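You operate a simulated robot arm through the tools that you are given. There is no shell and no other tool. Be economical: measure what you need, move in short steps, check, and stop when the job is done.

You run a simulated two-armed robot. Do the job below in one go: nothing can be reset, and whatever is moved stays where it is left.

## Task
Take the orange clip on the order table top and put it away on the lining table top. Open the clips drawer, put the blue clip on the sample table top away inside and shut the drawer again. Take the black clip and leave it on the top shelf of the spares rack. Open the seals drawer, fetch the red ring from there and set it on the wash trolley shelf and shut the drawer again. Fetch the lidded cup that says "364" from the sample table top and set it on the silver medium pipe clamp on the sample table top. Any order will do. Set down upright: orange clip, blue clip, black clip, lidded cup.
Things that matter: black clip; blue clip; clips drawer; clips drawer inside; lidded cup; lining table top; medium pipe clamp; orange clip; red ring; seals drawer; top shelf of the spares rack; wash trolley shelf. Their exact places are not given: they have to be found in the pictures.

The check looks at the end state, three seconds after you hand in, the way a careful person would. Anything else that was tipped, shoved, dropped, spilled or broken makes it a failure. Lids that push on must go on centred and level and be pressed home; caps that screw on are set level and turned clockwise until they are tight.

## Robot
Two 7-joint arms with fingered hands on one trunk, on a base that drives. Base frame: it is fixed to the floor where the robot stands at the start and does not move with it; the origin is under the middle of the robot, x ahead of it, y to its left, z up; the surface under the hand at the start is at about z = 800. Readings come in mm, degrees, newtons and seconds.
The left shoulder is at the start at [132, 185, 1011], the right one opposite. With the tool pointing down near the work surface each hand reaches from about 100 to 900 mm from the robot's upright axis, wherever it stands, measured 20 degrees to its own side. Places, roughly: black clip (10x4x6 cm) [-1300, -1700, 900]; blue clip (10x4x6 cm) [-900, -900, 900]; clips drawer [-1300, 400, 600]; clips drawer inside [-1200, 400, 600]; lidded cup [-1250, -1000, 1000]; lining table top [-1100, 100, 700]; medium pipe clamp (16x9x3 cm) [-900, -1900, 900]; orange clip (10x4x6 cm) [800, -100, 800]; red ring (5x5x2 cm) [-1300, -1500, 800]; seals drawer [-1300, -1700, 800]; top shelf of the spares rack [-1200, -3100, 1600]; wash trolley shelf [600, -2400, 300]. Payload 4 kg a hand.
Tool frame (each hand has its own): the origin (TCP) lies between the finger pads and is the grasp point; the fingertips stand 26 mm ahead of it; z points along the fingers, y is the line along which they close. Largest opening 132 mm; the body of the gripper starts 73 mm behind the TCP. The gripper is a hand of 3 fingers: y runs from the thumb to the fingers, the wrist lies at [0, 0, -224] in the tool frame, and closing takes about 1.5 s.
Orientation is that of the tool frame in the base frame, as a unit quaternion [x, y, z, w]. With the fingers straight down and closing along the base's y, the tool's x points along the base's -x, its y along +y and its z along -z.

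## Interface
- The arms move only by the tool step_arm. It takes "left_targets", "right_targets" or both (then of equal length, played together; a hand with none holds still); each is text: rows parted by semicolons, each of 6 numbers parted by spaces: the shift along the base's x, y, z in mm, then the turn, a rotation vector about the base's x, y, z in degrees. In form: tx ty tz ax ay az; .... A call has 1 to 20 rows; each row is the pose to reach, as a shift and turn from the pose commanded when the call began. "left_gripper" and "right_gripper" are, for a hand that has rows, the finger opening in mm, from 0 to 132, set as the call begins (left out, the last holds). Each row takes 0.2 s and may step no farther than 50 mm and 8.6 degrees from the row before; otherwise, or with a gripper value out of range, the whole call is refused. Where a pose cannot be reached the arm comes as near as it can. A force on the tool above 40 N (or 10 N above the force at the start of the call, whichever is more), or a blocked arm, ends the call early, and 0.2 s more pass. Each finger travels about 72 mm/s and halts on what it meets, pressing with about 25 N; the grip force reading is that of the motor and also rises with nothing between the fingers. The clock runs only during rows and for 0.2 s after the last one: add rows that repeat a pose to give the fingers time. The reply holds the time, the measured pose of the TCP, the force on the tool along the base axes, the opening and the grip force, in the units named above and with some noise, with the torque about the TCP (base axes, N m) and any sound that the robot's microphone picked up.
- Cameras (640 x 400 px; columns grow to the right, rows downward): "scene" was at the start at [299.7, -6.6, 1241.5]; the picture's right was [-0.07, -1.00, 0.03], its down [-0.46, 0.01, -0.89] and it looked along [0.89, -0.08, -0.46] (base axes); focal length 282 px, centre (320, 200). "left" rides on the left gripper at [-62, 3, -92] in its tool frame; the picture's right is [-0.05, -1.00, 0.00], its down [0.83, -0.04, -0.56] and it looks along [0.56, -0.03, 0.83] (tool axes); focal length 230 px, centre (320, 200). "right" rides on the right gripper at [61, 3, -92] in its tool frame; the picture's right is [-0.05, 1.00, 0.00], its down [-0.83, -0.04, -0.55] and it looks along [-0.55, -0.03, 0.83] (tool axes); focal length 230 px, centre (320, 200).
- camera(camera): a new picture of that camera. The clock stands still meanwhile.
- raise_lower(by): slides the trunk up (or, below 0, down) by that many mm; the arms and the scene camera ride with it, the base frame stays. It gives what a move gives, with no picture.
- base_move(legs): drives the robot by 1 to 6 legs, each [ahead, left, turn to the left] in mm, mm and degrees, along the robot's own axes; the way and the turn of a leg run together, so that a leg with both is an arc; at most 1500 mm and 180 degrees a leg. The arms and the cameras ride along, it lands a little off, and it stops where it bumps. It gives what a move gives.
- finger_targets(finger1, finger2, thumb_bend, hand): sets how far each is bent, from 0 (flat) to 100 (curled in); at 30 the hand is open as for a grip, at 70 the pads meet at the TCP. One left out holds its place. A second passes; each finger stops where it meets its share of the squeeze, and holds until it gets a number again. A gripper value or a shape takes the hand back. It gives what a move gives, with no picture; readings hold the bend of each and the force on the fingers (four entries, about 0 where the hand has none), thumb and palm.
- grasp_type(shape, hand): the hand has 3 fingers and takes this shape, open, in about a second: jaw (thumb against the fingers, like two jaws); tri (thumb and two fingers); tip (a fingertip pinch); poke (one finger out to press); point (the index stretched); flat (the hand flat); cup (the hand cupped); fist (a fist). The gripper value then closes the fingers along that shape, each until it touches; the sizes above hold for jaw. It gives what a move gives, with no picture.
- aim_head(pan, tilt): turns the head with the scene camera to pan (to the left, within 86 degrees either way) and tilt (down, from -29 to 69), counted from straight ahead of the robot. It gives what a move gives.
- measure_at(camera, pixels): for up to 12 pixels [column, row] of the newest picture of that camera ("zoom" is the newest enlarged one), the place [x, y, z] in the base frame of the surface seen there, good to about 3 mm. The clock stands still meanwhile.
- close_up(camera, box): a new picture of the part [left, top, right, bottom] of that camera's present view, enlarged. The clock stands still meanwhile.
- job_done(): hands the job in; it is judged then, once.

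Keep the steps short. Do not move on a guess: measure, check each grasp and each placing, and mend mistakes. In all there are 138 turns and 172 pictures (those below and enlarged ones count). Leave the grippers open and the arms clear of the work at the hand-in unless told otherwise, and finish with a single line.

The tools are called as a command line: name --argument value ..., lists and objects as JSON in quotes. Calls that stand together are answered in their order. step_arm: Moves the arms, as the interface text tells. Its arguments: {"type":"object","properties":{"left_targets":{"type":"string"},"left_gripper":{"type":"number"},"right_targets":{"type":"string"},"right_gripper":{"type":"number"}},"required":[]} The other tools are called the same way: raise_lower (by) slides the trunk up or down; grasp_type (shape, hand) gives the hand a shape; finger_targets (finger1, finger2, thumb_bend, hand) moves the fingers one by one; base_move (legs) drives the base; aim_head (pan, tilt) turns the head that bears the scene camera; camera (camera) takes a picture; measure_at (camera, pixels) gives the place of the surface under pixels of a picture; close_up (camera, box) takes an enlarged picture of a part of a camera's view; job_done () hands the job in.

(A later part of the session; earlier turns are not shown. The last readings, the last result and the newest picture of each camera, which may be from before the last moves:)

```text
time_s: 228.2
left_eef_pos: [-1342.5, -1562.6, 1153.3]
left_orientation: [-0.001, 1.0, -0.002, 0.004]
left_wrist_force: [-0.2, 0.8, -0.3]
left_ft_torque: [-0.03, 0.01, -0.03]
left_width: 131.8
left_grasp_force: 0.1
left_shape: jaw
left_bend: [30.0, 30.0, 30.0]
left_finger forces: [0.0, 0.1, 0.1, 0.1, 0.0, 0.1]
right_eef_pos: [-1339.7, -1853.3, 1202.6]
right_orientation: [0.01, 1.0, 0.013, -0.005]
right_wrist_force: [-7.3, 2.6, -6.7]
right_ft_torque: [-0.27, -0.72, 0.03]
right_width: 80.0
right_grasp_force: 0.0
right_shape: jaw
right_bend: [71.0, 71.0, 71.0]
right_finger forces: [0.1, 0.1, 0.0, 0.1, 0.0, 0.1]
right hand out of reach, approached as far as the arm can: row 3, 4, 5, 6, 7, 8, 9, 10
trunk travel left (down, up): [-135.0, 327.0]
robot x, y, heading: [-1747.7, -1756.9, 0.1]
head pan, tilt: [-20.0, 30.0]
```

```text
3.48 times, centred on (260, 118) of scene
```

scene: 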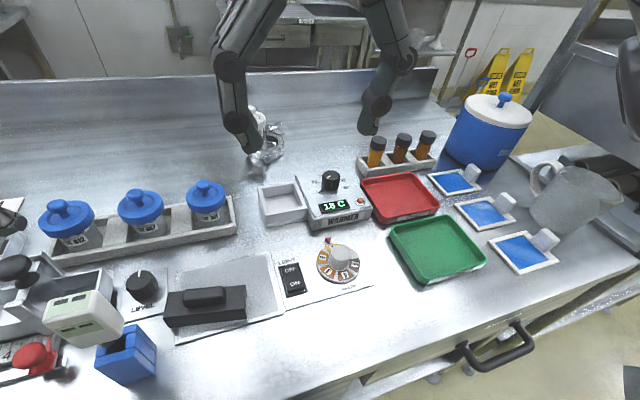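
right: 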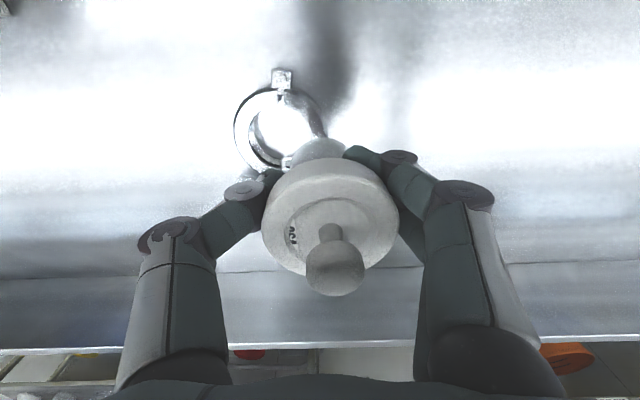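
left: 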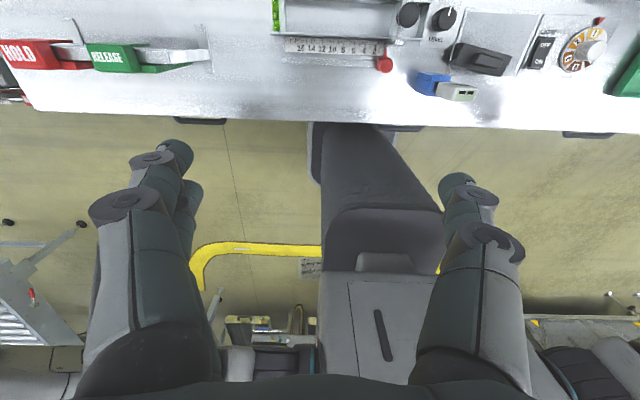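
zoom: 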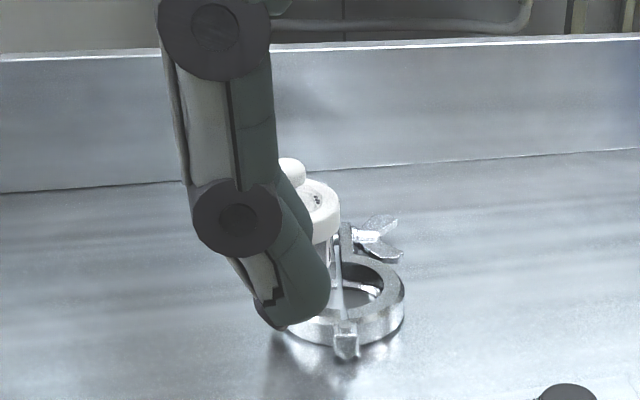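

Some rows were out of reach on the way up, so I'll check that the cup stayed put, from a view not blocked by the hand.

step_arm --right_targets "0 -40 10 0 0 0; 0 -80 20 0 0 0; 0 -120 20 0 0 0; 0 -120 20 0 0 0"

close_up --camera "scene" --box '[205, 60, 315, 175]'

measure_at --camera "zoom" --pixels '[[240, 215], [335, 215], [265, 290], [295, 303], [325, 290], [285, 165], [320, 318], [399, 290]]'

```text
time_s: 229.2
left_eef_pos: [-1336.6, -1563.8, 1151.7]
left_orientation: [0.0, 1.0, -0.001, 0.002]
left_wrist_force: [-0.2, 0.0, -0.5]
left_ft_torque: [-0.02, -0.01, 0.01]
left_width: 131.7
left_grasp_force: 0.1
left_shape: jaw
left_bend: [30.0, 30.0, 30.0]
left_finger forces: [0.1, 0.0, 0.1, 0.0, 0.1, 0.0]
right_eef_pos: [-1339.2, -1974.6, 1212.4]
right_orientation: [-0.003, 1.0, 0.001, 0.0]
right_wrist_force: [0.3, 0.9, -0.4]
right_ft_torque: [-0.04, -0.03, 0.0]
right_width: 79.8
right_grasp_force: 0.1
right_shape: jaw
right_bend: [71.0, 71.0, 71.0]
right_finger forces: [0.0, 0.0, 0.0, 0.1, 0.1, 0.1]
trunk travel left (down, up): [-135.0, 327.0]
robot x, y, heading: [-1745.7, -1754.6, -0.2]
head pan, tilt: [-20.0, 30.0]
```

```text
3.48 times, centred on (260, 118) of scene
```

zoom: 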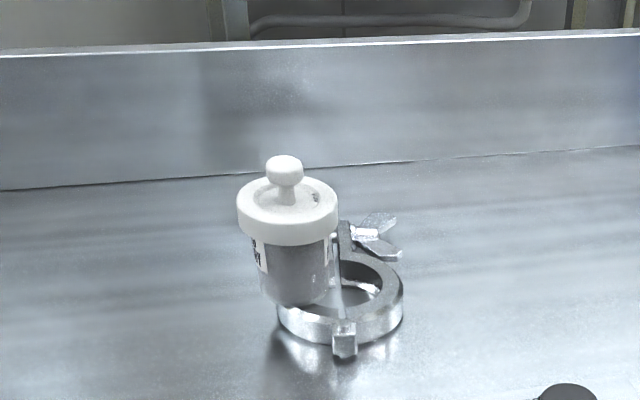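

```text
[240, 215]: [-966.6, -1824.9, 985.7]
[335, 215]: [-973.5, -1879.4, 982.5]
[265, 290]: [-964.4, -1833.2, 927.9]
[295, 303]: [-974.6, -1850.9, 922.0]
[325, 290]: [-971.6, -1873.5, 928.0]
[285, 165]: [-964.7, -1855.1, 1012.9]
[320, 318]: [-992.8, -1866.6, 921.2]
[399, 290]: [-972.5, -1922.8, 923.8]
```

The cup stands upright on the clamp. Next the black clip at (205,307): enlarge and measure.

close_up --camera "scene" --box '[150, 260, 270, 350]'

measure_at --camera "zoom" --pixels '[[90, 165], [335, 150], [90, 210], [335, 200], [120, 145], [335, 130], [155, 125], [275, 120], [160, 150], [275, 140], [110, 280], [400, 180]]'

```text
4.44 times, centred on (210, 305) of scene
```

zoom: 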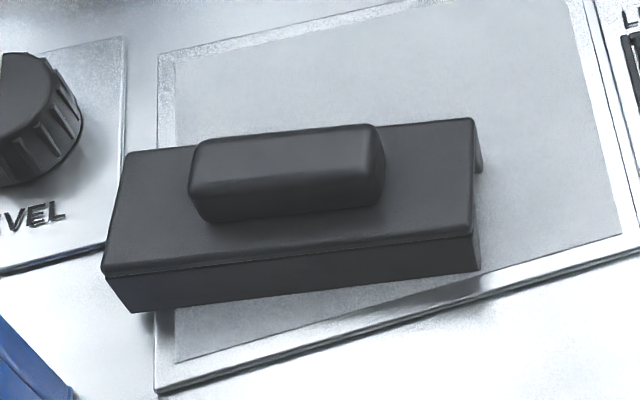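

```text
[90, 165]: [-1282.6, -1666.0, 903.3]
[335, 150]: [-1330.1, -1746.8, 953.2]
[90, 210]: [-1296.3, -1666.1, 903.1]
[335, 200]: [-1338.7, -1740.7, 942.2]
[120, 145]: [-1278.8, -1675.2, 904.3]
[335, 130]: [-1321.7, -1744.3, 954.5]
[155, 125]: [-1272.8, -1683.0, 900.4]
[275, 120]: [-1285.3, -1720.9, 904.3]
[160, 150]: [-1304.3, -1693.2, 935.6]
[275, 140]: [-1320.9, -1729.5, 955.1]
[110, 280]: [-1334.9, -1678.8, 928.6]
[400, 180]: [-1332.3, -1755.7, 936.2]
```

measure_at --camera "zoom" --pixels '[[110, 265], [470, 225], [465, 128], [130, 160], [140, 305], [475, 262], [200, 215], [375, 195], [205, 150], [370, 130], [290, 240], [290, 285]]'

```text
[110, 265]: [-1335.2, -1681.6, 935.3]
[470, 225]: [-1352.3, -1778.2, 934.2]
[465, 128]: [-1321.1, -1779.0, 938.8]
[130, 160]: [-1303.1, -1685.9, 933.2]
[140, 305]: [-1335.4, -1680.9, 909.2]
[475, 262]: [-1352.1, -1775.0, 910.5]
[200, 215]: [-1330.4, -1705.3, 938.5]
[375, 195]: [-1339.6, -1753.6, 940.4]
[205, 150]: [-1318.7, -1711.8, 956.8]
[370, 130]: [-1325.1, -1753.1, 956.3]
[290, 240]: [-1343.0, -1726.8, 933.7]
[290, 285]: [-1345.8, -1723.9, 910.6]
```

Black clip: centre (-1328,-1730), long axis turned about -10 degrees from y, standing at z≈904. I'll bring the right hand above it, turned +80 degrees so the fingers close across the width.

step_arm --right_targets "1 24 0 0 0 8; 2 49 0 0 0 16; 3 73 0 0 0 24; 4 98 0 0 0 32; 5 122 -10 0 0 40; 6 147 -25 0 0 48; 7 171 -45 0 0 56; 8 196 -70 0 0 64; 9 220 -100 0 0 72; 11 245 -130 0 0 80; 11 245 -150 0 0 80; 11 245 -150 0 0 80" --right_gripper 85

camera --camera "right"

```text
time_s: 231.8
left_eef_pos: [-1338.2, -1563.7, 1152.1]
left_orientation: [-0.001, 1.0, -0.001, 0.002]
left_wrist_force: [0.4, -0.2, 0.0]
left_ft_torque: [0.01, 0.0, 0.01]
left_width: 131.8
left_grasp_force: 0.1
left_shape: jaw
left_bend: [30.0, 30.0, 30.0]
left_finger forces: [0.0, 0.0, 0.0, 0.0, 0.0, 0.0]
right_eef_pos: [-1329.0, -1731.1, 1062.8]
right_orientation: [-0.645, 0.764, 0.003, -0.001]
right_wrist_force: [-0.1, -0.6, -0.4]
right_ft_torque: [0.0, -0.02, 0.04]
right_width: 84.6
right_grasp_force: 0.1
right_shape: jaw
right_bend: [70.0, 70.0, 68.0]
right_finger forces: [0.1, 0.1, 0.0, 0.1, 0.0, 0.1]
trunk travel left (down, up): [-135.0, 327.0]
robot x, y, heading: [-1744.2, -1757.7, 0.0]
head pan, tilt: [-20.0, 30.0]
```

```text
76 pictures are left
```

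right: 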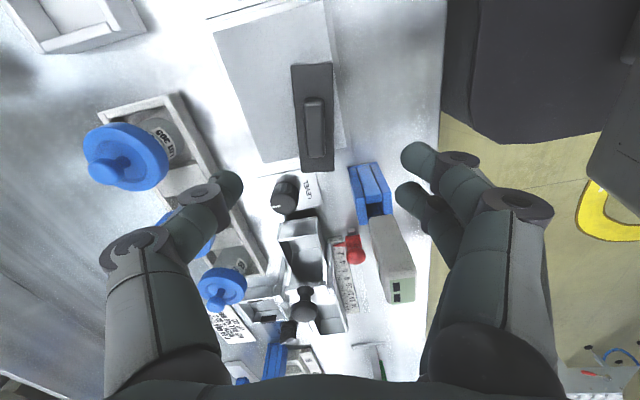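

measure_at --camera "right" --pixels '[[294, 68], [330, 66], [303, 165], [331, 165], [314, 120], [390, 260], [370, 190]]'

```text
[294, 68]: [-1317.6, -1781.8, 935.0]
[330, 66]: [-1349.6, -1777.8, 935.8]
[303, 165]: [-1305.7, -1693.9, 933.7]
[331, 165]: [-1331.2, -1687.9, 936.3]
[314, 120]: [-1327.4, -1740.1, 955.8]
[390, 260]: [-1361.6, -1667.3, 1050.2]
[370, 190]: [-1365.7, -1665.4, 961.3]
```

The clip's centre is (-1327,-1733). I'll lower to z≈937 and close.

step_arm --right_targets "1 -2 -45 0 0 0; 1 -3 -85 0 0 0; 1 -3 -110 0 0 0; 1 -3 -125 0 0 0; 1 -3 -125 0 0 0"

camera --camera "right"

step_arm --right_targets "0 0 0 0 0 0; 0 0 0 0 0 0; 0 0 0 0 0 0; 0 0 0 0 0 0; 0 0 0 0 0 0; 0 0 0 0 0 0" --right_gripper 18

```text
time_s: 232.9
left_eef_pos: [-1338.6, -1565.3, 1152.6]
left_orientation: [-0.001, 1.0, -0.001, 0.002]
left_wrist_force: [0.2, 0.2, 0.2]
left_ft_torque: [-0.03, -0.01, 0.02]
left_width: 132.0
left_grasp_force: 0.0
left_shape: jaw
left_bend: [30.0, 30.0, 30.0]
left_finger forces: [0.0, 0.0, 0.0, 0.1, 0.0, 0.1]
right_eef_pos: [-1327.5, -1734.3, 937.4]
right_orientation: [-0.644, 0.765, 0.002, 0.0]
right_wrist_force: [-0.2, 1.0, 0.0]
right_ft_torque: [0.01, 0.0, -0.02]
right_width: 84.8
right_grasp_force: 0.0
right_shape: jaw
right_bend: [70.0, 70.0, 68.0]
right_finger forces: [0.0, 0.0, 0.0, 0.1, 0.0, 0.0]
trunk travel left (down, up): [-135.0, 327.0]
robot x, y, heading: [-1746.0, -1756.7, 0.2]
head pan, tilt: [-20.0, 30.0]
```

```text
75 pictures are left
```

right: 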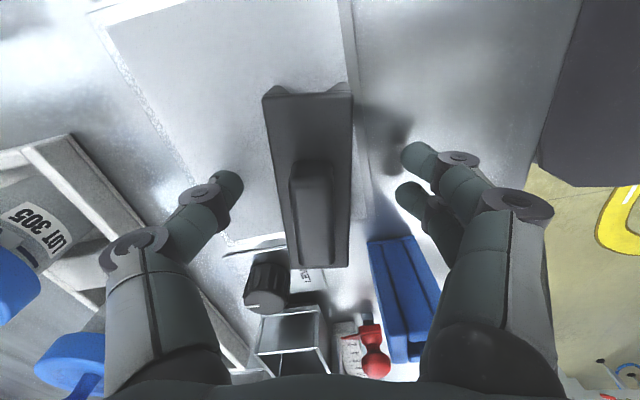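

```text
time_s: 234.3
left_eef_pos: [-1337.9, -1563.9, 1151.8]
left_orientation: [-0.001, 1.0, 0.0, 0.001]
left_wrist_force: [0.8, -0.1, -0.1]
left_ft_torque: [0.0, 0.01, 0.03]
left_width: 132.0
left_grasp_force: 0.0
left_shape: jaw
left_bend: [30.0, 30.0, 30.0]
left_finger forces: [0.1, 0.0, 0.0, 0.0, 0.0, 0.0]
right_eef_pos: [-1328.2, -1733.8, 936.9]
right_orientation: [-0.645, 0.764, 0.002, 0.0]
right_wrist_force: [0.0, -0.3, -0.2]
right_ft_torque: [-0.04, -0.02, 0.02]
right_width: 30.0
right_grasp_force: 24.9
right_shape: jaw
right_bend: [73.0, 73.0, 70.0]
right_finger forces: [11.3, 11.3, 0.0, 0.0, 22.5, 0.0]
trunk travel left (down, up): [-135.0, 327.0]
robot x, y, heading: [-1744.4, -1759.5, 0.0]
head pan, tilt: [-20.0, 30.0]
```

Gripped at 30 mm. I'll lift it, back away, and drive along to the spares rack to look at its top shelf.

step_arm --right_targets "0 0 40 0 0 0; 0 0 85 0 0 0; 0 0 130 0 0 0; 0 0 175 0 0 0; 0 0 220 0 0 0; -30 0 255 0 0 0; -60 0 275 0 0 0; -60 0 275 0 0 0"

base_move --legs '[[-300, 0, 0], [0, -1150, 0]]'

aim_head --pan -5 --tilt -5

raise_lower --by 320

camera --camera "scene"

```text
time_s: 236.2
left_eef_pos: [-1337.2, -1564.8, 1151.8]
left_orientation: [0.0, 1.0, -0.001, 0.001]
left_wrist_force: [0.7, -0.1, 0.4]
left_ft_torque: [-0.01, 0.01, 0.03]
left_width: 132.1
left_grasp_force: 0.1
left_shape: jaw
left_bend: [30.0, 30.0, 30.0]
left_finger forces: [0.1, 0.0, 0.0, 0.0, 0.1, 0.0]
right_eef_pos: [-1386.1, -1735.5, 1213.0]
right_orientation: [-0.645, 0.764, 0.002, -0.001]
right_wrist_force: [0.6, -0.3, -0.4]
right_ft_torque: [0.01, 0.04, 0.01]
right_width: 29.7
right_grasp_force: 24.6
right_shape: jaw
right_bend: [73.0, 73.0, 70.0]
right_finger forces: [11.3, 11.4, 0.0, 0.0, 22.7, 0.0]
trunk travel left (down, up): [-135.0, 327.0]
robot x, y, heading: [-1746.7, -1757.0, 0.1]
head pan, tilt: [-20.0, 30.0]
```

```text
time_s: 243.7
left_eef_pos: [-1623.4, -2723.2, 1152.5]
left_orientation: [-0.011, 1.0, -0.001, 0.0]
left_wrist_force: [0.3, -0.2, -0.8]
left_ft_torque: [0.04, 0.02, -0.01]
left_width: 131.5
left_grasp_force: 0.1
left_shape: jaw
left_bend: [30.0, 30.0, 30.0]
left_finger forces: [0.1, 0.0, 0.1, 0.0, 0.0, 0.1]
right_eef_pos: [-1668.3, -2895.3, 1211.7]
right_orientation: [-0.653, 0.757, 0.003, -0.001]
right_wrist_force: [-0.1, -0.4, -0.4]
right_ft_torque: [0.02, 0.03, 0.0]
right_width: 29.9
right_grasp_force: 25.2
right_shape: jaw
right_bend: [73.0, 73.0, 70.0]
right_finger forces: [11.4, 11.3, 0.0, 0.0, 22.6, 0.0]
trunk travel left (down, up): [-135.0, 327.0]
robot x, y, heading: [-2029.5, -2924.1, 1.4]
head pan, tilt: [-20.0, 30.0]
```

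```text
time_s: 244.7
left_eef_pos: [-1622.4, -2722.0, 1151.7]
left_orientation: [-0.011, 1.0, -0.001, 0.002]
left_wrist_force: [-0.9, 0.5, 0.4]
left_ft_torque: [-0.01, 0.0, 0.0]
left_width: 132.0
left_grasp_force: 0.1
left_shape: jaw
left_bend: [30.0, 30.0, 30.0]
left_finger forces: [0.0, 0.0, 0.0, 0.0, 0.0, 0.0]
right_eef_pos: [-1668.9, -2894.7, 1211.8]
right_orientation: [-0.653, 0.757, 0.002, 0.0]
right_wrist_force: [0.0, 0.7, 0.2]
right_ft_torque: [0.0, 0.03, 0.04]
right_width: 30.1
right_grasp_force: 24.6
right_shape: jaw
right_bend: [73.0, 73.0, 70.0]
right_finger forces: [11.3, 11.2, 0.0, 0.0, 22.6, 0.0]
trunk travel left (down, up): [-135.0, 327.0]
robot x, y, heading: [-2025.4, -2920.5, 1.2]
head pan, tilt: [-5.0, -5.0]
```

```text
time_s: 247.9
left_eef_pos: [-1622.9, -2722.5, 1472.6]
left_orientation: [-0.012, 1.0, -0.001, 0.001]
left_wrist_force: [-0.7, 0.6, 0.3]
left_ft_torque: [-0.02, 0.05, 0.02]
left_width: 131.9
left_grasp_force: 0.1
left_shape: jaw
left_bend: [30.0, 30.0, 30.0]
left_finger forces: [0.0, 0.0, 0.1, 0.0, 0.1, 0.1]
right_eef_pos: [-1669.4, -2894.1, 1531.1]
right_orientation: [-0.654, 0.757, 0.002, -0.001]
right_wrist_force: [-0.4, -0.9, 0.2]
right_ft_torque: [-0.01, 0.01, -0.01]
right_width: 29.9
right_grasp_force: 24.7
right_shape: jaw
right_bend: [73.0, 73.0, 70.0]
right_finger forces: [11.3, 11.2, 0.1, 0.0, 22.6, 0.1]
trunk travel left (down, up): [-455.0, 7.0]
robot x, y, heading: [-2027.7, -2924.1, 1.4]
head pan, tilt: [-5.0, -5.0]
```

```text
74 pictures are left
```

scene: 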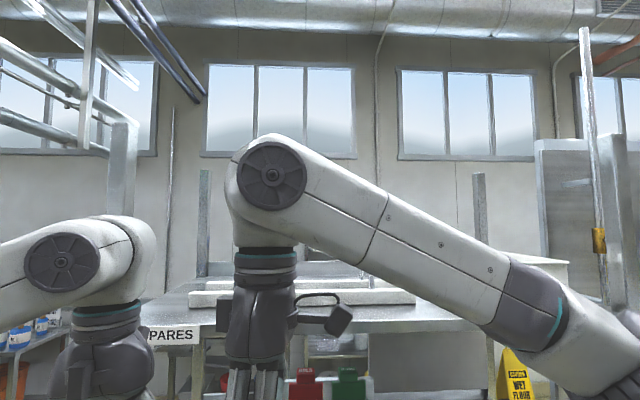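

The top shelf with the "SPARES" label is in view, with a long white box on it. I'll tilt the head a bit and measure the shelf.

aim_head --pan -5 --tilt 8

camera --camera "scene"

measure_at --camera "scene" --pixels '[[180, 220], [200, 205], [200, 235], [400, 205], [400, 220], [450, 230], [430, 200], [330, 195], [480, 150], [205, 130], [170, 270], [370, 235]]'

```text
time_s: 248.6
left_eef_pos: [-1623.2, -2722.7, 1472.4]
left_orientation: [-0.011, 1.0, -0.001, 0.002]
left_wrist_force: [0.2, 0.8, -0.1]
left_ft_torque: [-0.03, -0.01, -0.02]
left_width: 131.6
left_grasp_force: 0.0
left_shape: jaw
left_bend: [30.0, 30.0, 30.0]
left_finger forces: [0.0, 0.0, 0.0, 0.0, 0.1, 0.0]
right_eef_pos: [-1669.2, -2894.5, 1531.3]
right_orientation: [-0.653, 0.757, 0.002, 0.0]
right_wrist_force: [0.1, 0.0, -0.9]
right_ft_torque: [-0.01, 0.01, -0.01]
right_width: 29.5
right_grasp_force: 25.3
right_shape: jaw
right_bend: [73.0, 73.0, 70.0]
right_finger forces: [11.3, 11.2, 0.1, 0.0, 22.6, 0.0]
trunk travel left (down, up): [-455.0, 7.0]
robot x, y, heading: [-2031.2, -2923.4, 1.5]
head pan, tilt: [-5.0, 8.0]
```

```text
73 pictures are left
```

scene: 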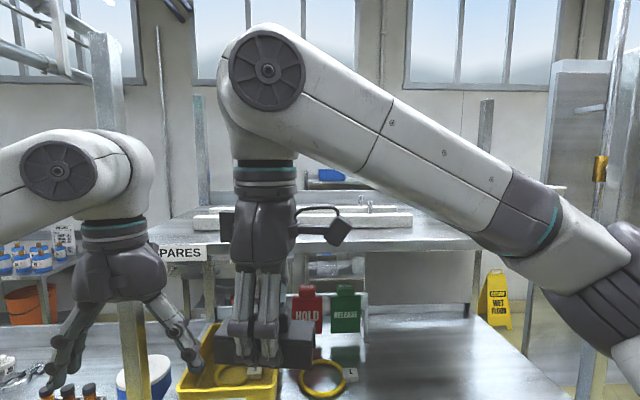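

```text
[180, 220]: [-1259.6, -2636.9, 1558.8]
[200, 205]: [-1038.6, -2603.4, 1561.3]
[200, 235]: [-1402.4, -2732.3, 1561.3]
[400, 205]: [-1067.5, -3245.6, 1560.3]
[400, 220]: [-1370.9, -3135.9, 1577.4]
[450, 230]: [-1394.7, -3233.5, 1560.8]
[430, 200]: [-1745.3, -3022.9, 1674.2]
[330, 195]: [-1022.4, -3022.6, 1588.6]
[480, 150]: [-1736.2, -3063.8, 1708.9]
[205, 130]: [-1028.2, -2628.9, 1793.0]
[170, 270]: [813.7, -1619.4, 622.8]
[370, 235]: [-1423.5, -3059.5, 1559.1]
```

close_up --camera "scene" --box '[170, 170, 500, 270]'

measure_at --camera "zoom" --pixels '[[430, 92], [470, 92], [440, 110], [400, 115], [500, 130], [540, 140], [560, 120], [480, 75], [60, 110], [100, 105], [60, 120], [330, 130]]'

```text
1.94 times, centred on (335, 220) of scene
```

zoom: 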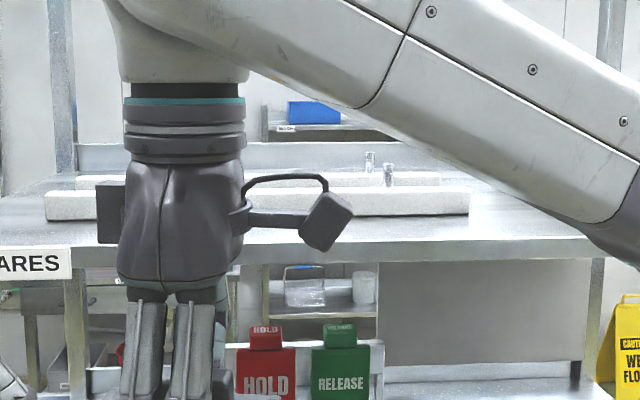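

```text
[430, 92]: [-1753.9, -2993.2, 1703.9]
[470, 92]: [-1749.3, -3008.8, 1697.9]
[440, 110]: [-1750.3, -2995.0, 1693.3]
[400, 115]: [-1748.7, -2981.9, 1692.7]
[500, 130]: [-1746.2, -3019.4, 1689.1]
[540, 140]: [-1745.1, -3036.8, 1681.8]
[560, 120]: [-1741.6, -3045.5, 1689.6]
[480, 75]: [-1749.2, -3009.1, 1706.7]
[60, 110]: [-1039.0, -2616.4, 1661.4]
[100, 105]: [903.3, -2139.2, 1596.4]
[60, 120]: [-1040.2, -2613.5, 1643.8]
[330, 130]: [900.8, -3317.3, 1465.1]
```

measure_at --camera "zoom" --pixels '[[500, 205], [560, 215], [520, 232], [468, 195], [468, 212], [490, 190], [400, 228], [400, 235], [430, 192], [437, 175], [580, 240], [420, 205]]'

camera --camera "left"

```text
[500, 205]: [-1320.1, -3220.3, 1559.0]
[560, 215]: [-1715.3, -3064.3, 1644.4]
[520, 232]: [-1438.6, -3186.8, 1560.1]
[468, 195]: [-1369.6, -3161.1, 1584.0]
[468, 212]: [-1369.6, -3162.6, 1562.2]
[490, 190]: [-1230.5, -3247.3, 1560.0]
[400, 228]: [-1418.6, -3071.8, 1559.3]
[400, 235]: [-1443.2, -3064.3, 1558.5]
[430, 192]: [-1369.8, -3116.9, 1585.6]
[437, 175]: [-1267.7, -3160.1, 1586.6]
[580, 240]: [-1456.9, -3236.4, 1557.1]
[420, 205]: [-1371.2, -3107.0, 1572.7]
```

```text
71 pictures are left
```

left: 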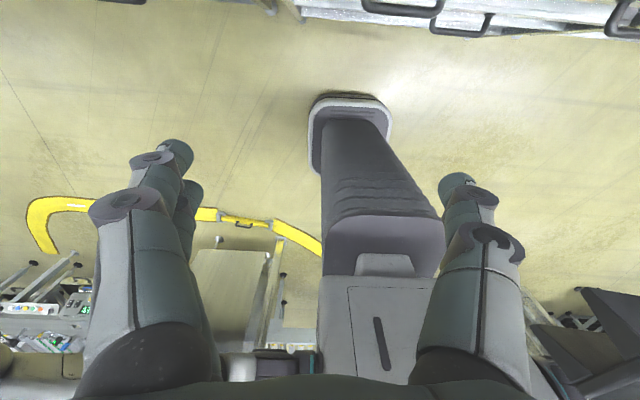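

The shelf's top is at z 1560; low white bars (top 1585) end at y≈-3162. The shelf is free to the right of that, so I'll place the clip at about (-1335,-3245). I'll check the front right post first, then raise the hand above the shelf.

measure_at --camera "scene" --pixels '[[594, 200], [597, 120], [110, 90], [485, 110], [485, 260], [440, 300]]'

step_arm --right_targets "0 0 40 0 0 0; 0 0 80 0 0 0; 0 0 120 0 0 0; 0 0 150 0 0 0; 0 0 165 0 0 0; 0 0 165 0 0 0"

base_move --legs '[[0, -175, -1.4], [190, 0, 0]]'

camera --camera "scene"

```text
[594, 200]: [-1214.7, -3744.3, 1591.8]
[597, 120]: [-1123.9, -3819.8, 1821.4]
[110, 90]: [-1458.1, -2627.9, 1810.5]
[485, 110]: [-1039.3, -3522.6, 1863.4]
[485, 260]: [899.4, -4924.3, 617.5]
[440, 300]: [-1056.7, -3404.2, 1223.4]
```

```text
time_s: 250.0
left_eef_pos: [-1623.1, -2723.2, 1471.9]
left_orientation: [-0.011, 1.0, -0.001, 0.001]
left_wrist_force: [0.5, 0.5, -0.3]
left_ft_torque: [0.02, 0.03, -0.01]
left_width: 132.0
left_grasp_force: 0.2
left_shape: jaw
left_bend: [30.0, 30.0, 30.0]
left_finger forces: [0.0, 0.0, 0.0, 0.0, 0.1, 0.0]
right_eef_pos: [-1667.7, -2895.7, 1696.8]
right_orientation: [-0.653, 0.757, 0.003, 0.0]
right_wrist_force: [-0.2, 0.9, -0.3]
right_ft_torque: [-0.02, 0.03, 0.01]
right_width: 29.6
right_grasp_force: 25.3
right_shape: jaw
right_bend: [73.0, 73.0, 70.0]
right_finger forces: [11.2, 11.2, 0.0, 0.0, 22.4, 0.1]
trunk travel left (down, up): [-455.0, 7.0]
robot x, y, heading: [-2026.6, -2922.2, 1.5]
head pan, tilt: [-5.0, 8.0]
```

```text
time_s: 252.5
left_eef_pos: [-1481.0, -2905.2, 1470.8]
left_orientation: [0.004, 1.0, 0.003, -0.004]
left_wrist_force: [0.3, -0.2, -0.9]
left_ft_torque: [0.02, -0.05, 0.01]
left_width: 131.9
left_grasp_force: 0.1
left_shape: jaw
left_bend: [30.0, 30.0, 30.0]
left_finger forces: [0.0, 0.0, 0.0, 0.1, 0.0, 1.0]
right_eef_pos: [-1523.5, -3076.8, 1694.8]
right_orientation: [-0.644, 0.765, 0.003, -0.002]
right_wrist_force: [1.1, 0.2, -0.3]
right_ft_torque: [-0.01, 0.03, -0.01]
right_width: 29.8
right_grasp_force: 25.2
right_shape: jaw
right_bend: [73.0, 73.0, 70.0]
right_finger forces: [11.2, 11.3, 0.1, 0.0, 22.6, 0.0]
trunk travel left (down, up): [-455.0, 7.0]
robot x, y, heading: [-1888.2, -3101.1, 0.2]
head pan, tilt: [-5.0, 8.0]
stopped in leg 2: the force on the tool passed its limit at 115 N (the readings are from after the stop); the commanded pose is now the measured one
```

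```text
70 pictures are left
```

scene: 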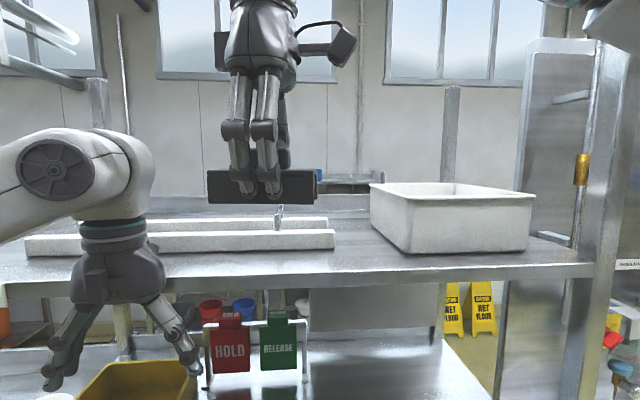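

The left hand bumped the shelf's front edge. I'll draw the left hand back at once and check the shelf and its things.

step_arm --left_targets "-40 0 0 0 0 0; -80 0 0 0 0 0; -120 0 -20 0 0 0; -150 0 -40 0 0 0"

measure_at --camera "scene" --pixels '[[375, 190], [410, 250], [410, 255], [335, 235], [335, 248], [350, 245], [300, 255], [450, 268], [330, 225], [520, 240], [100, 245], [60, 258]]'

aim_head --pan 20 --tilt 20

camera --camera "scene"

```text
time_s: 253.5
left_eef_pos: [-1638.1, -2906.2, 1430.7]
left_orientation: [0.004, 1.0, 0.003, -0.003]
left_wrist_force: [0.4, -0.1, -1.1]
left_ft_torque: [-0.01, 0.0, 0.04]
left_width: 131.7
left_grasp_force: 0.1
left_shape: jaw
left_bend: [30.0, 30.0, 30.0]
left_finger forces: [0.0, 0.0, 0.1, 0.0, 0.1, 0.1]
right_eef_pos: [-1530.3, -3076.8, 1696.5]
right_orientation: [-0.645, 0.764, 0.002, 0.0]
right_wrist_force: [0.3, 0.4, 0.4]
right_ft_torque: [0.0, -0.04, 0.01]
right_width: 29.7
right_grasp_force: 25.8
right_shape: jaw
right_bend: [73.0, 73.0, 70.0]
right_finger forces: [11.4, 11.4, 0.0, 0.0, 22.6, 0.0]
trunk travel left (down, up): [-455.0, 7.0]
robot x, y, heading: [-1889.2, -3097.8, 0.3]
head pan, tilt: [-5.0, 8.0]
```

```text
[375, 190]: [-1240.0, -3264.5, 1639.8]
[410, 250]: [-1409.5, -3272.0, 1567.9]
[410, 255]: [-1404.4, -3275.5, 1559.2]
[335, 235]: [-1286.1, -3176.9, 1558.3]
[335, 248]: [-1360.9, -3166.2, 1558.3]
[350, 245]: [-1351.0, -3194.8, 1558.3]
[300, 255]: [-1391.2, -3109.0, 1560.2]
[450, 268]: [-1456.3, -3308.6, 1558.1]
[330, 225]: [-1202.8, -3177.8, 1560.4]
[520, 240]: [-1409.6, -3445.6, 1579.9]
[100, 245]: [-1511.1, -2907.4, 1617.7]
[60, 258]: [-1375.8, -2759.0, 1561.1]
```

```text
time_s: 254.3
left_eef_pos: [-1634.0, -2906.6, 1430.7]
left_orientation: [0.004, 1.0, 0.002, -0.002]
left_wrist_force: [-0.1, -0.3, 0.1]
left_ft_torque: [0.01, -0.02, -0.02]
left_width: 132.0
left_grasp_force: 0.0
left_shape: jaw
left_bend: [30.0, 30.0, 30.0]
left_finger forces: [0.1, 0.0, 0.0, 0.1, 0.0, 0.0]
right_eef_pos: [-1526.1, -3077.1, 1696.0]
right_orientation: [-0.645, 0.764, 0.003, 0.0]
right_wrist_force: [0.8, -0.3, -0.6]
right_ft_torque: [0.03, 0.02, 0.01]
right_width: 29.9
right_grasp_force: 25.1
right_shape: jaw
right_bend: [73.0, 73.0, 70.0]
right_finger forces: [11.4, 11.4, 0.0, 0.0, 22.7, 0.1]
trunk travel left (down, up): [-455.0, 7.0]
robot x, y, heading: [-1884.7, -3093.9, 0.3]
head pan, tilt: [20.0, 20.0]
```

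```text
69 pictures are left
```

scene: 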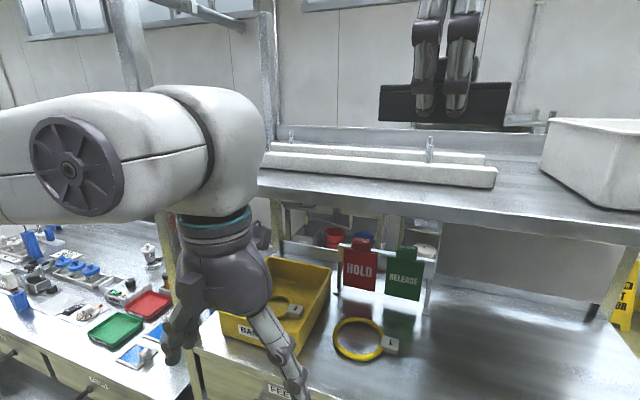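

Nothing was disturbed. The gap between the bars (y -3162) and the white bin (y≈-3268) is about 100 mm wide and free: I'll turn the clip lengthwise along x and place it at (-1345,-3214).

aim_head --pan -10 --tilt 12

step_arm --right_targets "18 -14 0 0 0 -8.03; 36 -27 0 0 0 -16.06; 54 -41 0 0 0 -24.1; 73 -54 0 0 0 -32.1; 91 -68 0 0 0 -40.1; 109 -82 0 0 0 -48.2; 127 -95 0 0 0 -56.2; 146 -109 0 0 0 -64.2; 164 -123 0 0 0 -72.3; 182 -137 0 0 0 -80.3; 182 -137 -25 0 0 -80.3; 182 -137 -25 0 0 -80.3"

camera --camera "right"

camera --camera "scene"

```text
time_s: 255.3
left_eef_pos: [-1634.4, -2906.8, 1430.1]
left_orientation: [0.005, 1.0, 0.002, -0.002]
left_wrist_force: [0.2, 0.5, 0.2]
left_ft_torque: [0.01, 0.0, 0.02]
left_width: 131.7
left_grasp_force: 0.2
left_shape: jaw
left_bend: [30.0, 30.0, 30.0]
left_finger forces: [0.0, 0.1, 0.0, 0.0, 0.0, 0.0]
right_eef_pos: [-1526.3, -3077.1, 1695.8]
right_orientation: [-0.645, 0.764, 0.002, 0.001]
right_wrist_force: [-0.3, 0.2, -0.8]
right_ft_torque: [-0.04, 0.04, -0.03]
right_width: 29.8
right_grasp_force: 25.0
right_shape: jaw
right_bend: [73.0, 73.0, 70.0]
right_finger forces: [11.5, 11.4, 0.0, 0.1, 22.7, 0.0]
trunk travel left (down, up): [-455.0, 7.0]
robot x, y, heading: [-1889.1, -3099.4, 0.4]
head pan, tilt: [-10.0, 12.0]
```

```text
time_s: 257.9
left_eef_pos: [-1641.6, -2908.2, 1430.8]
left_orientation: [0.005, 1.0, 0.004, -0.001]
left_wrist_force: [0.0, -0.3, 0.2]
left_ft_torque: [0.01, -0.04, 0.03]
left_width: 131.9
left_grasp_force: 0.1
left_shape: jaw
left_bend: [30.0, 30.0, 30.0]
left_finger forces: [0.1, 0.0, 0.0, 0.0, 0.0, 0.0]
right_eef_pos: [-1358.6, -3224.3, 1672.3]
right_orientation: [0.0, 1.0, -0.007, 0.016]
right_wrist_force: [0.0, -1.3, 0.2]
right_ft_torque: [0.01, -0.06, -0.01]
right_width: 29.7
right_grasp_force: 24.8
right_shape: jaw
right_bend: [73.0, 73.0, 70.0]
right_finger forces: [11.9, 11.8, 0.0, 0.0, 23.8, 0.0]
right hand out of reach, approached as far as the arm can: row 6, 7, 8, 9, 10, 11, 12
trunk travel left (down, up): [-455.0, 7.0]
robot x, y, heading: [-1886.8, -3097.9, 0.2]
head pan, tilt: [-10.0, 12.0]
```

```text
68 pictures are left
```

right: 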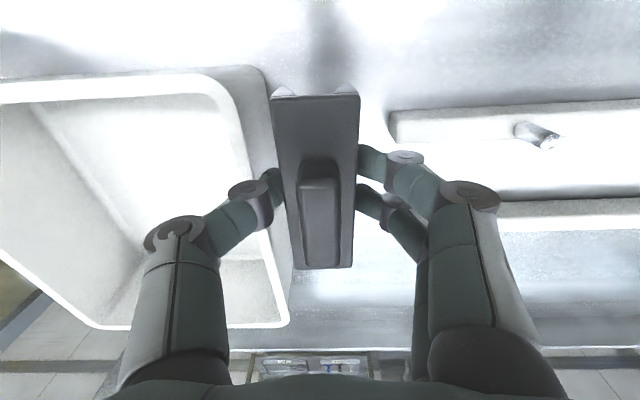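

```text
67 pictures are left
```

scene: 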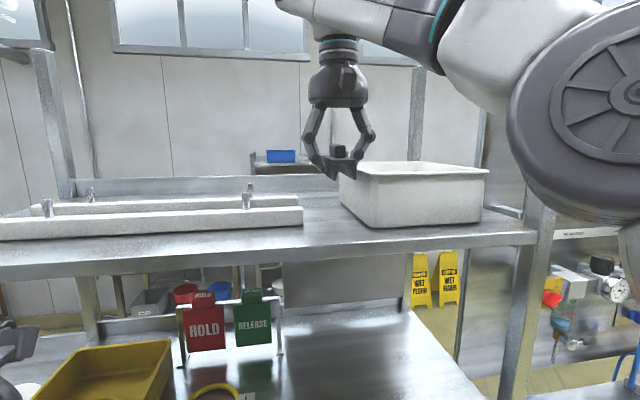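

The hand is near its limit and the bin's rim (z 1640) would be close to the knuckles. The front strip of the shelf (x -1457 to -1372, in front of the low bars) is safer: I'll move to (-1413,-3080) with the clip along y, turning back +90.

step_arm --right_targets "-15 40 0 0 0 0; -30 80 0 0 0 0; -40 110 0 -0.1 0.2 8.2; -48 130 0 -0.2 0.4 16.4; -54 144 0 -0.2 0.6 24.6; -54 144 0 -0.3 0.75 32.8; -54 144 0 -0.4 0.95 41; -54 144 0 -0.4 1.1 49.2; -54 144 0 -0.5 1.3 57.4; -54 144 0 -0.6 1.5 65.6; -54 144 0 -0.7 1.7 73.8; -54 144 0 -0.75 1.9 82; -54 144 0 -0.8 2.07 90; -54 144 0 -0.8 2.07 90"

camera --camera "scene"

camera --camera "right"

```text
time_s: 260.9
left_eef_pos: [-1636.0, -2906.4, 1430.0]
left_orientation: [0.004, 1.0, 0.003, -0.002]
left_wrist_force: [-0.8, 0.0, 0.1]
left_ft_torque: [0.05, 0.02, -0.02]
left_width: 131.8
left_grasp_force: 0.1
left_shape: jaw
left_bend: [30.0, 30.0, 30.0]
left_finger forces: [0.1, 0.0, 0.0, 0.0, 0.0, 0.0]
right_eef_pos: [-1457.7, -3102.6, 1693.3]
right_orientation: [-0.622, 0.783, -0.011, -0.002]
right_wrist_force: [-0.2, -0.4, -0.6]
right_ft_torque: [0.0, -0.01, 0.02]
right_width: 29.9
right_grasp_force: 24.8
right_shape: jaw
right_bend: [73.0, 73.0, 70.0]
right_finger forces: [11.8, 11.8, 0.1, 0.0, 23.7, 0.0]
right hand out of reach, approached as far as the arm can: row 3, 4, 5, 6, 7, 8, 9, 10, 11, 12, 13, 14
trunk travel left (down, up): [-455.0, 7.0]
robot x, y, heading: [-1886.5, -3091.8, 0.5]
head pan, tilt: [-10.0, 12.0]
```

```text
66 pictures are left
```

scene: 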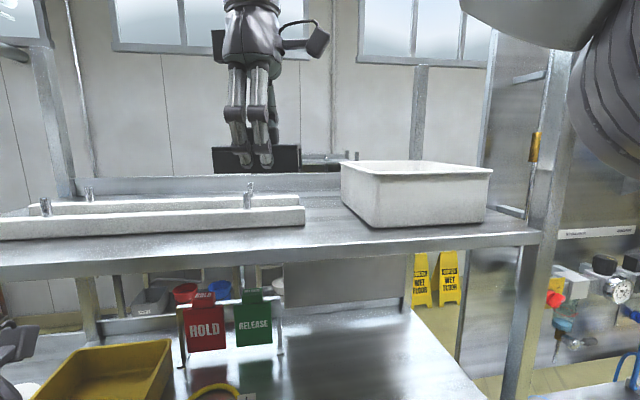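

```text
65 pictures are left
```

right: 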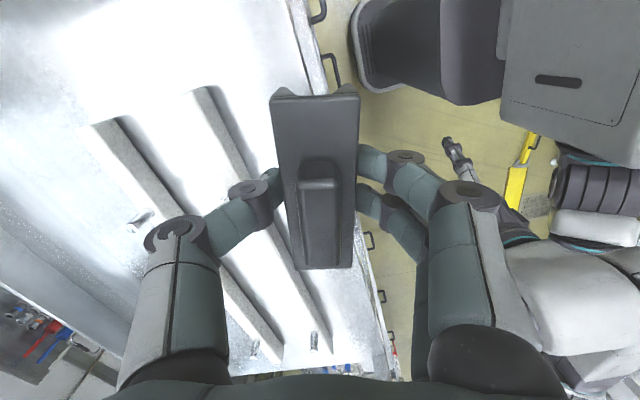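

Position is now almost above the front strip. I'll move the base 40 mm ahead so the hand is over x≈-1416, level the hand, and lower partway.

base_move --legs '[[42, 0, 0]]'

step_arm --right_targets "0 5 -20 0.4 0.2 0; 0 10 -40 1.1 0.6 0; 0 10 -55 1.1 0.6 0; 0 10 -60 1.1 0.6 0; 0 10 -60 1.1 0.6 0"

camera --camera "right"

```text
time_s: 261.8
left_eef_pos: [-1606.2, -2905.8, 1432.5]
left_orientation: [0.004, 1.0, 0.003, 0.002]
left_wrist_force: [-0.5, -0.6, 0.6]
left_ft_torque: [0.02, -0.09, 0.03]
left_width: 131.5
left_grasp_force: 0.1
left_shape: jaw
left_bend: [30.0, 30.0, 30.0]
left_finger forces: [0.0, 0.0, 0.1, 0.0, 0.0, 0.0]
right_eef_pos: [-1430.2, -3101.3, 1698.1]
right_orientation: [-0.622, 0.783, -0.014, 0.001]
right_wrist_force: [-1.5, -0.5, -0.2]
right_ft_torque: [-0.01, -0.13, 0.0]
right_width: 29.5
right_grasp_force: 25.1
right_shape: jaw
right_bend: [73.0, 73.0, 70.0]
right_finger forces: [11.7, 11.8, 0.1, 0.0, 23.5, 0.0]
trunk travel left (down, up): [-455.0, 7.0]
robot x, y, heading: [-1843.6, -3096.2, 0.1]
head pan, tilt: [-10.0, 12.0]
```

```text
time_s: 263.0
left_eef_pos: [-1594.6, -2906.1, 1430.6]
left_orientation: [0.004, 1.0, 0.003, -0.002]
left_wrist_force: [-0.4, -0.2, -0.7]
left_ft_torque: [0.02, 0.0, 0.03]
left_width: 132.0
left_grasp_force: 0.0
left_shape: jaw
left_bend: [30.0, 30.0, 30.0]
left_finger forces: [0.0, 0.1, 0.0, 0.0, 0.1, 0.0]
right_eef_pos: [-1414.5, -3091.3, 1634.1]
right_orientation: [-0.622, 0.783, 0.0, -0.001]
right_wrist_force: [-0.6, 0.3, -0.3]
right_ft_torque: [-0.01, 0.0, 0.01]
right_width: 29.6
right_grasp_force: 25.4
right_shape: jaw
right_bend: [73.0, 73.0, 70.0]
right_finger forces: [11.6, 11.7, 0.1, 0.0, 23.4, 0.1]
trunk travel left (down, up): [-455.0, 7.0]
robot x, y, heading: [-1847.2, -3097.1, 0.0]
head pan, tilt: [-10.0, 12.0]
```

```text
64 pictures are left
```

right: 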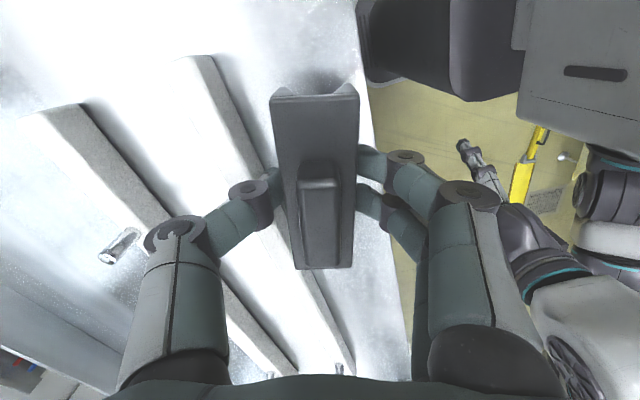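

Level and over the strip. I'll shift 4 mm frontward and lower to contact.

step_arm --right_targets "-4 0 -15 0 0 0; -4 0 -28 0 0 0; -4 0 -36 0 0 0; -4 0 -39 0 0 0; -4 0 -42 0 0 0; -4 0 -42 0 0 0"

```text
time_s: 264.4
left_eef_pos: [-1593.4, -2904.6, 1429.6]
left_orientation: [0.005, 1.0, 0.002, -0.002]
left_wrist_force: [0.1, 1.0, 0.2]
left_ft_torque: [0.0, -0.01, 0.02]
left_width: 131.7
left_grasp_force: 0.0
left_shape: jaw
left_bend: [30.0, 30.0, 30.0]
left_finger forces: [0.1, 0.1, 0.0, 0.1, 0.0, 0.1]
right_eef_pos: [-1419.1, -3090.8, 1592.5]
right_orientation: [-0.621, 0.784, 0.0, 0.001]
right_wrist_force: [-0.6, 0.5, 9.8]
right_ft_torque: [0.02, 0.08, 0.01]
right_width: 29.9
right_grasp_force: 24.5
right_shape: jaw
right_bend: [73.0, 73.0, 70.0]
right_finger forces: [12.7, 13.1, 0.0, 0.0, 25.7, 0.0]
trunk travel left (down, up): [-455.0, 7.0]
robot x, y, heading: [-1846.9, -3098.6, 0.4]
head pan, tilt: [-10.0, 12.0]
```

Contact is felt (9.8 N at z 1592.5). I'll ease up 1 mm, open to 48 mm, and lift.

step_arm --right_targets "0 0 1 0 0 0; 0 0 1 0 0 0; 0 0 1 0 0 0; 0 0 1 0 0 0; 0 0 20 0 0 0; 0 0 45 0 0 0; 0 0 75 0 0 0; -30 0 85 0 0 0; -70 0 85 0 0 0; -110 0 85 0 0 0; -150 0 85 0 0 0" --right_gripper 50

camera --camera "scene"

close_up --camera "scene" --box '[180, 170, 400, 290]'

```text
time_s: 266.8
left_eef_pos: [-1595.3, -2905.7, 1429.0]
left_orientation: [0.004, 1.0, 0.003, -0.002]
left_wrist_force: [0.3, 0.0, -0.8]
left_ft_torque: [0.0, -0.01, 0.0]
left_width: 132.1
left_grasp_force: 0.1
left_shape: jaw
left_bend: [30.0, 30.0, 30.0]
left_finger forces: [0.1, 0.0, 0.0, 0.2, 0.0, 0.1]
right_eef_pos: [-1570.0, -3090.7, 1676.4]
right_orientation: [-0.623, 0.783, -0.002, -0.001]
right_wrist_force: [-0.4, -0.8, 0.5]
right_ft_torque: [0.02, -0.03, -0.02]
right_width: 49.5
right_grasp_force: 0.0
right_shape: jaw
right_bend: [74.0, 74.0, 70.0]
right_finger forces: [0.0, 0.0, 0.0, 0.0, 0.0, 0.0]
trunk travel left (down, up): [-455.0, 7.0]
robot x, y, heading: [-1845.5, -3096.6, 0.3]
head pan, tilt: [-10.0, 12.0]
```

```text
63 pictures are left
```

scene: 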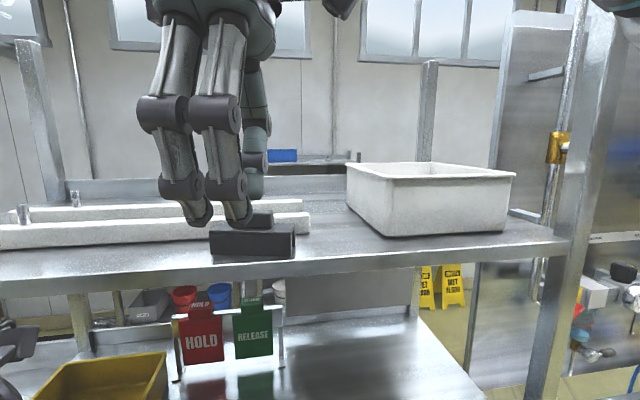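

```text
2.91 times, centred on (290, 230) of scene
```

zoom: 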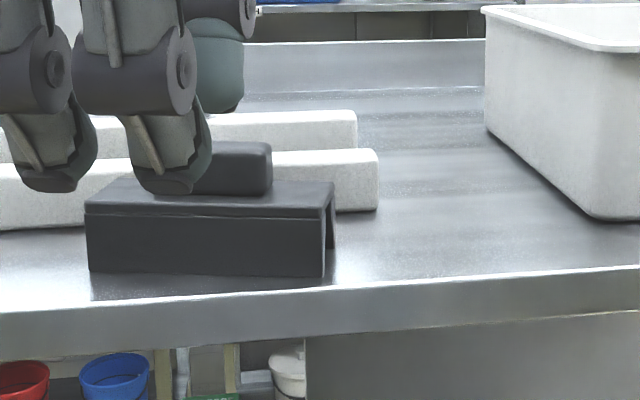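

The black clip stands upright on the top shelf. Now the seals drawer: I'll back off, lower the trunk, and drive to y≈-1650.

base_move --legs '[[-170, 0, 0], [0, 1400, 0]]'

raise_lower --by -330

aim_head --pan 0 --tilt 35

camera --camera "scene"

```text
time_s: 274.7
left_eef_pos: [-1783.4, -1534.0, 1430.4]
left_orientation: [-0.007, 1.0, 0.004, -0.002]
left_wrist_force: [-0.6, 0.5, 0.2]
left_ft_torque: [0.02, 0.03, 0.01]
left_width: 132.0
left_grasp_force: 0.0
left_shape: jaw
left_bend: [30.0, 30.0, 30.0]
left_finger forces: [0.0, 0.1, 0.1, 0.0, 0.0, 0.0]
right_eef_pos: [-1753.7, -1717.3, 1676.7]
right_orientation: [-0.631, 0.776, -0.001, -0.001]
right_wrist_force: [0.0, 0.1, 0.5]
right_ft_torque: [0.01, 0.02, -0.01]
right_width: 49.8
right_grasp_force: 0.0
right_shape: jaw
right_bend: [74.0, 74.0, 70.0]
right_finger forces: [0.1, 0.0, 0.0, 0.0, 0.0, 0.0]
trunk travel left (down, up): [-455.0, 7.0]
robot x, y, heading: [-2034.0, -1731.8, 1.5]
head pan, tilt: [-10.0, 12.0]
```

```text
time_s: 277.9
left_eef_pos: [-1725.8, -1533.3, 1043.3]
left_orientation: [-0.007, 0.995, 0.001, -0.096]
left_wrist_force: [0.8, -0.2, -0.1]
left_ft_torque: [0.01, 0.01, 0.0]
left_width: 131.6
left_grasp_force: 0.0
left_shape: jaw
left_bend: [30.0, 30.0, 30.0]
left_finger forces: [0.1, 0.0, 0.1, 0.1, 0.0, 0.0]
right_eef_pos: [-1735.0, -1716.7, 1336.8]
right_orientation: [-0.629, 0.777, 0.008, -0.01]
right_wrist_force: [37.1, 1.1, 3.9]
right_ft_torque: [0.06, 0.0, -0.27]
right_width: 36.2
right_grasp_force: 0.0
right_shape: jaw
right_bend: [77.0, 77.0, 70.0]
right_finger forces: [0.0, 0.0, 0.1, 0.0, 0.1, 0.0]
trunk travel left (down, up): [-125.0, 337.0]
robot x, y, heading: [-2028.5, -1732.7, 1.7]
head pan, tilt: [-10.0, 12.0]
```

```text
time_s: 278.8
left_eef_pos: [-1724.8, -1533.4, 1043.6]
left_orientation: [-0.006, 0.995, 0.001, -0.098]
left_wrist_force: [0.5, -0.4, -0.6]
left_ft_torque: [-0.02, -0.01, 0.0]
left_width: 131.9
left_grasp_force: 0.0
left_shape: jaw
left_bend: [30.0, 30.0, 30.0]
left_finger forces: [0.0, 0.1, 0.0, 0.0, 0.0, 0.0]
right_eef_pos: [-1736.9, -1716.4, 1335.8]
right_orientation: [-0.631, 0.775, 0.009, -0.012]
right_wrist_force: [0.3, 0.5, 0.1]
right_ft_torque: [-0.03, -0.04, -0.02]
right_width: 49.5
right_grasp_force: 0.0
right_shape: jaw
right_bend: [74.0, 74.0, 70.0]
right_finger forces: [0.1, 0.0, 0.1, 0.0, 0.0, 0.0]
trunk travel left (down, up): [-125.0, 337.0]
robot x, y, heading: [-2031.6, -1730.3, 1.7]
head pan, tilt: [0.0, 35.0]
```

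```text
61 pictures are left
```

scene: 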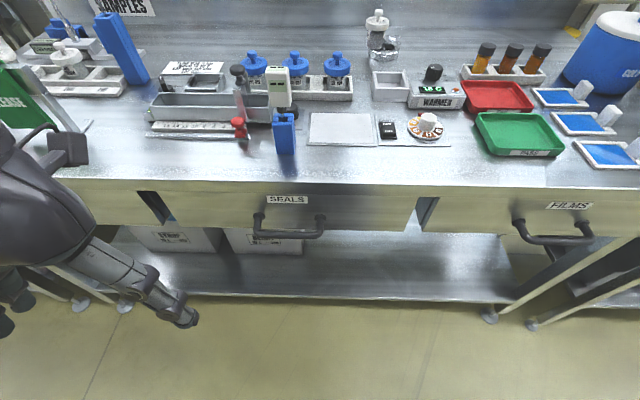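

The seals drawer's handle is at (290,228). I'll measure it and the drawer front.

close_up --camera "scene" --box '[220, 170, 450, 290]'

measure_at --camera "scene" --pixels '[[260, 220], [260, 235], [290, 237], [318, 235], [318, 220], [290, 200], [290, 215], [175, 215], [410, 210], [290, 183], [350, 215], [430, 215]]'

```text
2.78 times, centred on (335, 230) of scene
```

zoom: 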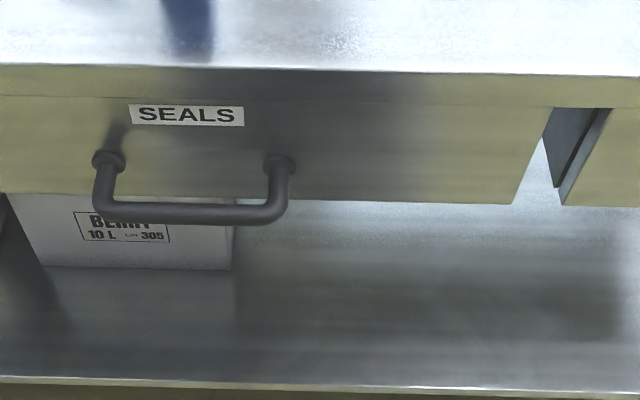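

```text
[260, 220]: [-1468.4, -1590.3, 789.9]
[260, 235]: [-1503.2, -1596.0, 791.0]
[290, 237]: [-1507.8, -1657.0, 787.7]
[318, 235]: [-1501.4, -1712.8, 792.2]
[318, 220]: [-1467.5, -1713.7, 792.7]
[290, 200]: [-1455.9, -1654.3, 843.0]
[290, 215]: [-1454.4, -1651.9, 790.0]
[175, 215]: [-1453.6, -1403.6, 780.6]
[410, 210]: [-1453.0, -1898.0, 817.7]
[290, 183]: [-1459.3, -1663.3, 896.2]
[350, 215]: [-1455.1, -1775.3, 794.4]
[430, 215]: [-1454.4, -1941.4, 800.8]
```

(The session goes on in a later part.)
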